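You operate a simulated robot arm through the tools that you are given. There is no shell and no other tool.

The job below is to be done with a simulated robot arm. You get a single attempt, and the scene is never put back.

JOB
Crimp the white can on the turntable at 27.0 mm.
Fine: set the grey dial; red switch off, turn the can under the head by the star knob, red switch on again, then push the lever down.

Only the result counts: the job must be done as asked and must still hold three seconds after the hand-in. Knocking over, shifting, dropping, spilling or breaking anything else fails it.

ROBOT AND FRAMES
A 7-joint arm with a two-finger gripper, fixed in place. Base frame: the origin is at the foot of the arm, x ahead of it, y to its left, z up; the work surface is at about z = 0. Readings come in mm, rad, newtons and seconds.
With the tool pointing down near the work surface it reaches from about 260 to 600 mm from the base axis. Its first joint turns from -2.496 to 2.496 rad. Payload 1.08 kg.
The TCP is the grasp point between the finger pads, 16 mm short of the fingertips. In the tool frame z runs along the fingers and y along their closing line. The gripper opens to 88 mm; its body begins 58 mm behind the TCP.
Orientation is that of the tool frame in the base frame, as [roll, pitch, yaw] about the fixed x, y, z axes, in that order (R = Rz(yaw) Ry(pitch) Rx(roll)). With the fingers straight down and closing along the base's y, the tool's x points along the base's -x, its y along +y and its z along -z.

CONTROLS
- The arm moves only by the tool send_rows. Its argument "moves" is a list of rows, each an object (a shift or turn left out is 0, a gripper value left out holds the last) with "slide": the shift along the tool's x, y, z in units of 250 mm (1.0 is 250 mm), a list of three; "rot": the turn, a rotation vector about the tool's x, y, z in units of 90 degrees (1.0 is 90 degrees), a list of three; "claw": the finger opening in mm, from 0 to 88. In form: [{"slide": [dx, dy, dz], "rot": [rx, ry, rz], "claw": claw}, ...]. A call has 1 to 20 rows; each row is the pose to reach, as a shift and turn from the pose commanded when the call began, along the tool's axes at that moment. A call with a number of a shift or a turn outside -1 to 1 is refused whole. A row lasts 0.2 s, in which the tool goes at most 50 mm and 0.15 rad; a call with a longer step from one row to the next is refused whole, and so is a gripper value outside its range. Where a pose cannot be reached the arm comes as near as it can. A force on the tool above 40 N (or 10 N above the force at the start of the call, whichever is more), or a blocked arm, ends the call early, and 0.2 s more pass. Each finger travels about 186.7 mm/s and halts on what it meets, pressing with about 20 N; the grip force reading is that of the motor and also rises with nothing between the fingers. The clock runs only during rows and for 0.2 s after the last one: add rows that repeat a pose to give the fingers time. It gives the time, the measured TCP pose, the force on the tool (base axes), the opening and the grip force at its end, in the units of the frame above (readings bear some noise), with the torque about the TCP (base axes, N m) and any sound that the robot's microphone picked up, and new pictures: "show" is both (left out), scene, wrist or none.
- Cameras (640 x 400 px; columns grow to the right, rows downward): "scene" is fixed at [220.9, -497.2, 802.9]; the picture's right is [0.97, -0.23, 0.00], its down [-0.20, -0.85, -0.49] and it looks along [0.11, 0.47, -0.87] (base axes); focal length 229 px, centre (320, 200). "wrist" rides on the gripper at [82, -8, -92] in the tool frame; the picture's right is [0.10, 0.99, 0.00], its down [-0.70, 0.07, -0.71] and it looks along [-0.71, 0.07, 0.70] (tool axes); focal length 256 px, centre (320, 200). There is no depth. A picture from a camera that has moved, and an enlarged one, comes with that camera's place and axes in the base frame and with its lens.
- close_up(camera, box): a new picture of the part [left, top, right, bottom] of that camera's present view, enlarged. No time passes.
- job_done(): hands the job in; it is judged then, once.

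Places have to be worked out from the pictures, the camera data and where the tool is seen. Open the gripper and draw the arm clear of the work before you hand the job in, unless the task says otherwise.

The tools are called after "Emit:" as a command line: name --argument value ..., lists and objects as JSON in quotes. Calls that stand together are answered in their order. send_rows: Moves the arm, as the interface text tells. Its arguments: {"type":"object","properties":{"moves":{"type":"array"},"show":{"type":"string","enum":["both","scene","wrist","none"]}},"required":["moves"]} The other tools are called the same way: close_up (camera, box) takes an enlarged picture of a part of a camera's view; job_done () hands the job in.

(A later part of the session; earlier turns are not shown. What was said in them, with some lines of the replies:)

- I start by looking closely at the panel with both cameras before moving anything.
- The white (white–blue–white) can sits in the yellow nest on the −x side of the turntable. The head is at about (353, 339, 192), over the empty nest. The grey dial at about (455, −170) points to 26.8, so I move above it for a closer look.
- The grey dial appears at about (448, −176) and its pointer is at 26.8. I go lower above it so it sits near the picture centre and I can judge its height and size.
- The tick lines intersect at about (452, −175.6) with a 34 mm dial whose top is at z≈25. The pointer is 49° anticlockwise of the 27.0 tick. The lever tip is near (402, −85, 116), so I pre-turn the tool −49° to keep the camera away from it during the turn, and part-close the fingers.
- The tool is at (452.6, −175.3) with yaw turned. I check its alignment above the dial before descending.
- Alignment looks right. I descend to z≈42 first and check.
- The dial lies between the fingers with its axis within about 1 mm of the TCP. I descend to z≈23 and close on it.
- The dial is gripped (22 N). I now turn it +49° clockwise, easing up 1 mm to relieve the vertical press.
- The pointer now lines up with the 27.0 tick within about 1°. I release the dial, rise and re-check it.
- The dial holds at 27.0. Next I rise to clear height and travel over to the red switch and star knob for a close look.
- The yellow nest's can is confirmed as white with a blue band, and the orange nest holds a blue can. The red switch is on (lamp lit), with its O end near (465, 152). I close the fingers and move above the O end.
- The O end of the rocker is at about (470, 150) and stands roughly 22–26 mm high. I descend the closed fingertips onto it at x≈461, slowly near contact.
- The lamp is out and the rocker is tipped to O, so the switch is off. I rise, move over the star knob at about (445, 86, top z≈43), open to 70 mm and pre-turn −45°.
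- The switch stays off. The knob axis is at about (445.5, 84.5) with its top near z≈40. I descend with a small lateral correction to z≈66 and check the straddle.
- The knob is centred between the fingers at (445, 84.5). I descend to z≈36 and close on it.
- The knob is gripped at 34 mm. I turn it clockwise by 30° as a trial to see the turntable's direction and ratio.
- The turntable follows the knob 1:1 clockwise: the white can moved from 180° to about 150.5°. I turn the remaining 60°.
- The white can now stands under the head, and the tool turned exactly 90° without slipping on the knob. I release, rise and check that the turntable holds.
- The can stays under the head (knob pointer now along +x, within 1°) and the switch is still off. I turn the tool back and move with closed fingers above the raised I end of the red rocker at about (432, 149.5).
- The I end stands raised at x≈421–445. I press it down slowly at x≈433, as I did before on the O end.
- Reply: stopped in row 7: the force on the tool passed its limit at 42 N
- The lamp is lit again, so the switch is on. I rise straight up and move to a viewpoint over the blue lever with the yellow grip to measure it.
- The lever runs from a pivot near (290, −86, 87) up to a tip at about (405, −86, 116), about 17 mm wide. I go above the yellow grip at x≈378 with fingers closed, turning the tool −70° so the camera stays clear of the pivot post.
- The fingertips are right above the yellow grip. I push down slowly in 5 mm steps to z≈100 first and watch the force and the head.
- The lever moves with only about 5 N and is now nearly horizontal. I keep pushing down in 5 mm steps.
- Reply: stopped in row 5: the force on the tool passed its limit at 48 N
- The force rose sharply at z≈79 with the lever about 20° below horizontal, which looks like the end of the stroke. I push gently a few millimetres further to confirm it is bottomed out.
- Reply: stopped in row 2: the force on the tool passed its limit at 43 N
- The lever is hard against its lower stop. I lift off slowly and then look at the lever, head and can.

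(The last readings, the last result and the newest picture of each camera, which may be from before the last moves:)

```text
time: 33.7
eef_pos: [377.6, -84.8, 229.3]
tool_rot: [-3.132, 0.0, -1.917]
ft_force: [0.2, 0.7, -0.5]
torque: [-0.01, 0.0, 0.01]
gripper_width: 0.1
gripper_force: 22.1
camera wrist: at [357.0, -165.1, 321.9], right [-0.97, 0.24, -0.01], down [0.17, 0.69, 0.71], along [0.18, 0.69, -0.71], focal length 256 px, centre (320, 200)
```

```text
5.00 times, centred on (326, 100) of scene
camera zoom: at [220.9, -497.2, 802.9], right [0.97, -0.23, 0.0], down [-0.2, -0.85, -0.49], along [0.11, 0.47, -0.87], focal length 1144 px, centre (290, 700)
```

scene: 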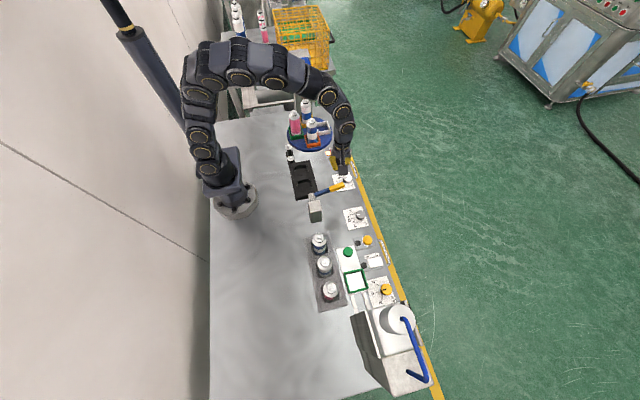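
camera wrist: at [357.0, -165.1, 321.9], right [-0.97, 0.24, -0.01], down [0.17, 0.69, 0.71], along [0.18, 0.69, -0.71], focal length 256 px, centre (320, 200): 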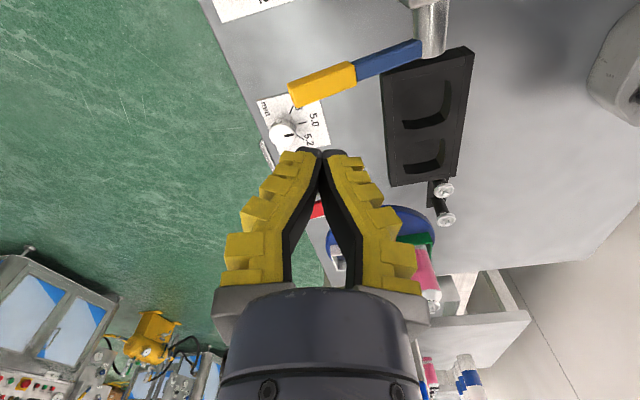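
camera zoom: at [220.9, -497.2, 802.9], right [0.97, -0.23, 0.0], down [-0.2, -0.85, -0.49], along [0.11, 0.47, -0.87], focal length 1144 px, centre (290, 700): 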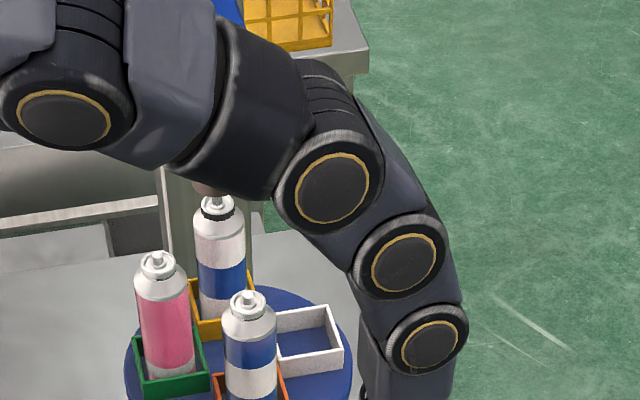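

The lever returned to its rest position, and the white can's collar now shows a dark crimp ring. I move the arm clear for a full check of the head, can, switch and dials.

Emit:
send_rows --moves '[{"slide": [0.1, 0, -0.1], "claw": 0}, {"slide": [0.2, 0, -0.2], "claw": 30}, {"slide": [0.3, 0, -0.3], "claw": 60}, {"slide": [0.4, 0, -0.4], "claw": 80}, {"slide": [0.5, 0, -0.5], "claw": 80}]' --show "both"

Emit:
close_up --camera "scene" --box '[270, 80, 350, 130]'

Emit:
close_up --camera "scene" --box '[300, 130, 412, 220]'

Emit:
close_up --camera "scene" --box '[290, 220, 450, 320]'

```text
time: 34.9
eef_pos: [335.7, -202.5, 353.5]
tool_rot: [-3.135, -0.001, -1.919]
ft_force: [0.8, 0.2, 0.3]
torque: [0.01, 0.01, 0.01]
gripper_width: 81.4
gripper_force: 0.3
camera wrist: at [314.1, -283.2, 445.3], right [-0.97, 0.24, -0.01], down [0.17, 0.69, 0.71], along [0.18, 0.69, -0.71], focal length 256 px, centre (320, 200)
```

scene: 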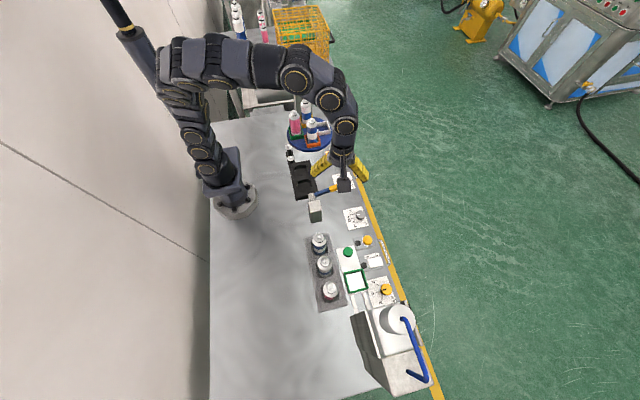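
wrist: 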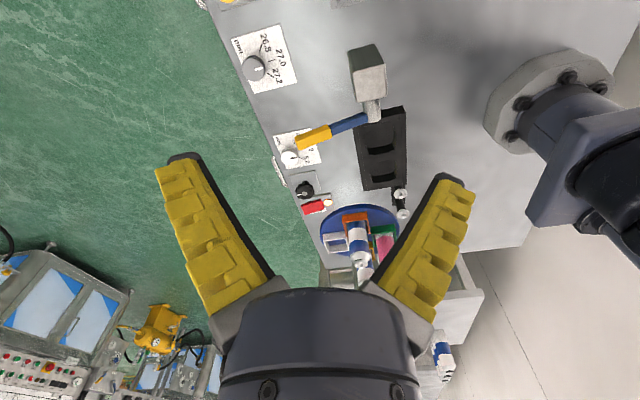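

```text
8.00 times, centred on (310, 105) of scene
camera zoom: at [220.9, -497.2, 802.9], right [0.97, -0.23, 0.0], down [-0.2, -0.85, -0.49], along [0.11, 0.47, -0.87], focal length 1831 px, centre (400, 960)
```

zoom: 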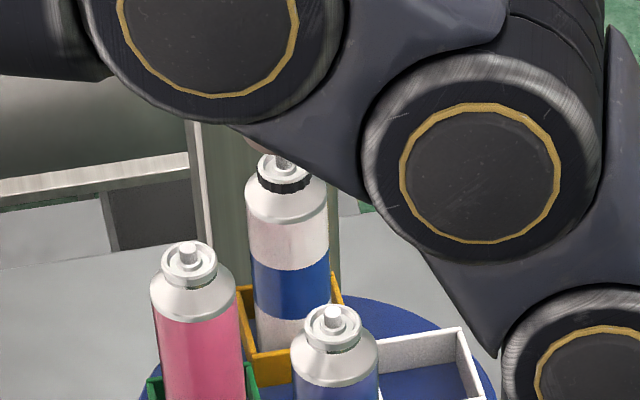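

```text
4.44 times, centred on (356, 175) of scene
camera zoom: at [220.9, -497.2, 802.9], right [0.97, -0.23, 0.0], down [-0.2, -0.85, -0.49], along [0.11, 0.47, -0.87], focal length 1017 px, centre (160, 311)
```

zoom: 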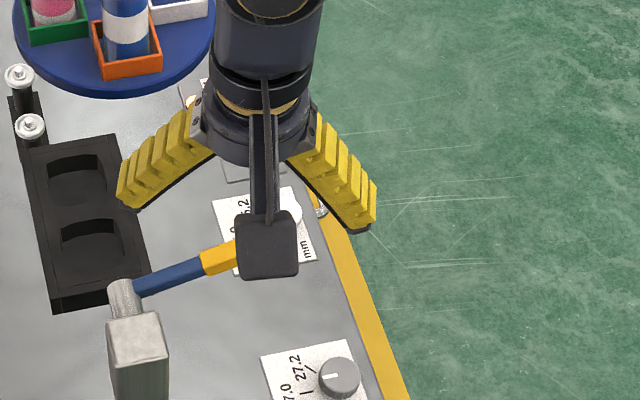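

```text
4.00 times, centred on (370, 270) of scene
camera zoom: at [220.9, -497.2, 802.9], right [0.97, -0.23, 0.0], down [-0.2, -0.85, -0.49], along [0.11, 0.47, -0.87], focal length 916 px, centre (120, -80)
```

zoom: 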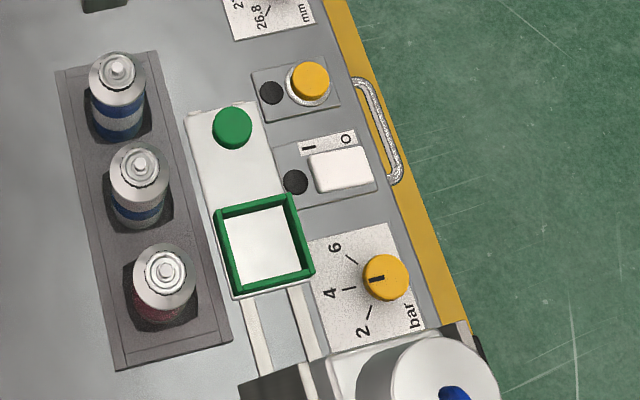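

The white can carries a dark crimp ring and the other cans and controls look unchanged. I make one last check of the dials and switch from the wrist camera.

Emit:
close_up --camera "wrist" --box '[220, 20, 420, 145]'

Emit:
close_up --camera "wrist" --box '[270, 160, 430, 290]'

```text
3.20 times, centred on (320, 82) of wrist
camera zoom: at [314.1, -283.2, 445.3], right [-0.97, 0.24, -0.01], down [0.17, 0.69, 0.71], along [0.18, 0.69, -0.71], focal length 819 px, centre (320, 576)
```

zoom: 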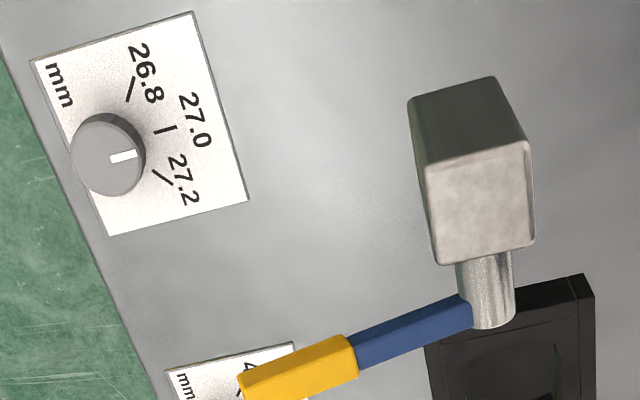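

```text
3.08 times, centred on (350, 225) of wrist
camera zoom: at [314.1, -283.2, 445.3], right [-0.97, 0.24, -0.01], down [0.17, 0.69, 0.71], along [0.18, 0.69, -0.71], focal length 788 px, centre (228, 123)
```

zoom: 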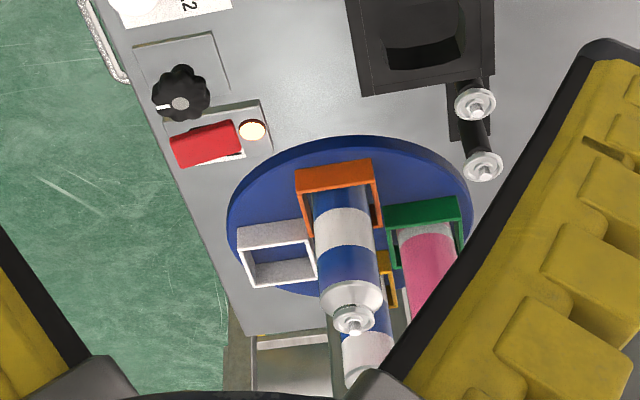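

The grey dial is at 27.0, the red switch is on with its lamp lit, and the white can under the head is crimped. The lever is back at rest, and the arm is clear with the gripper open, so I hand in the job.

Emit:
job_done

```text
The job is handed in.
```

The white can on the turntable is crimped, with the grey dial set to 27.0 mm, and I have handed the job in. The hand-in gave no verdict, so what follows rests on the last pictures and readings.

- **Dial:** the grey dial points at the 27.0 tick to within about 1°.
- **Turntable:** I switched the red switch off and turned the star knob 90° clockwise. That brought the white can, in the yellow holder, under the head. I then switched the red switch back on, and its lamp is lit.
- **Crimp:** I pushed the lever down to its stop, where the force rose sharply, and it came back up by itself. The white can now has a dark ring around its collar that the other cans on the turntable do not have.
- **Surroundings:** the other cans, switches and dials look unchanged in the last pictures. The arm is clear of the work and the gripper is open.
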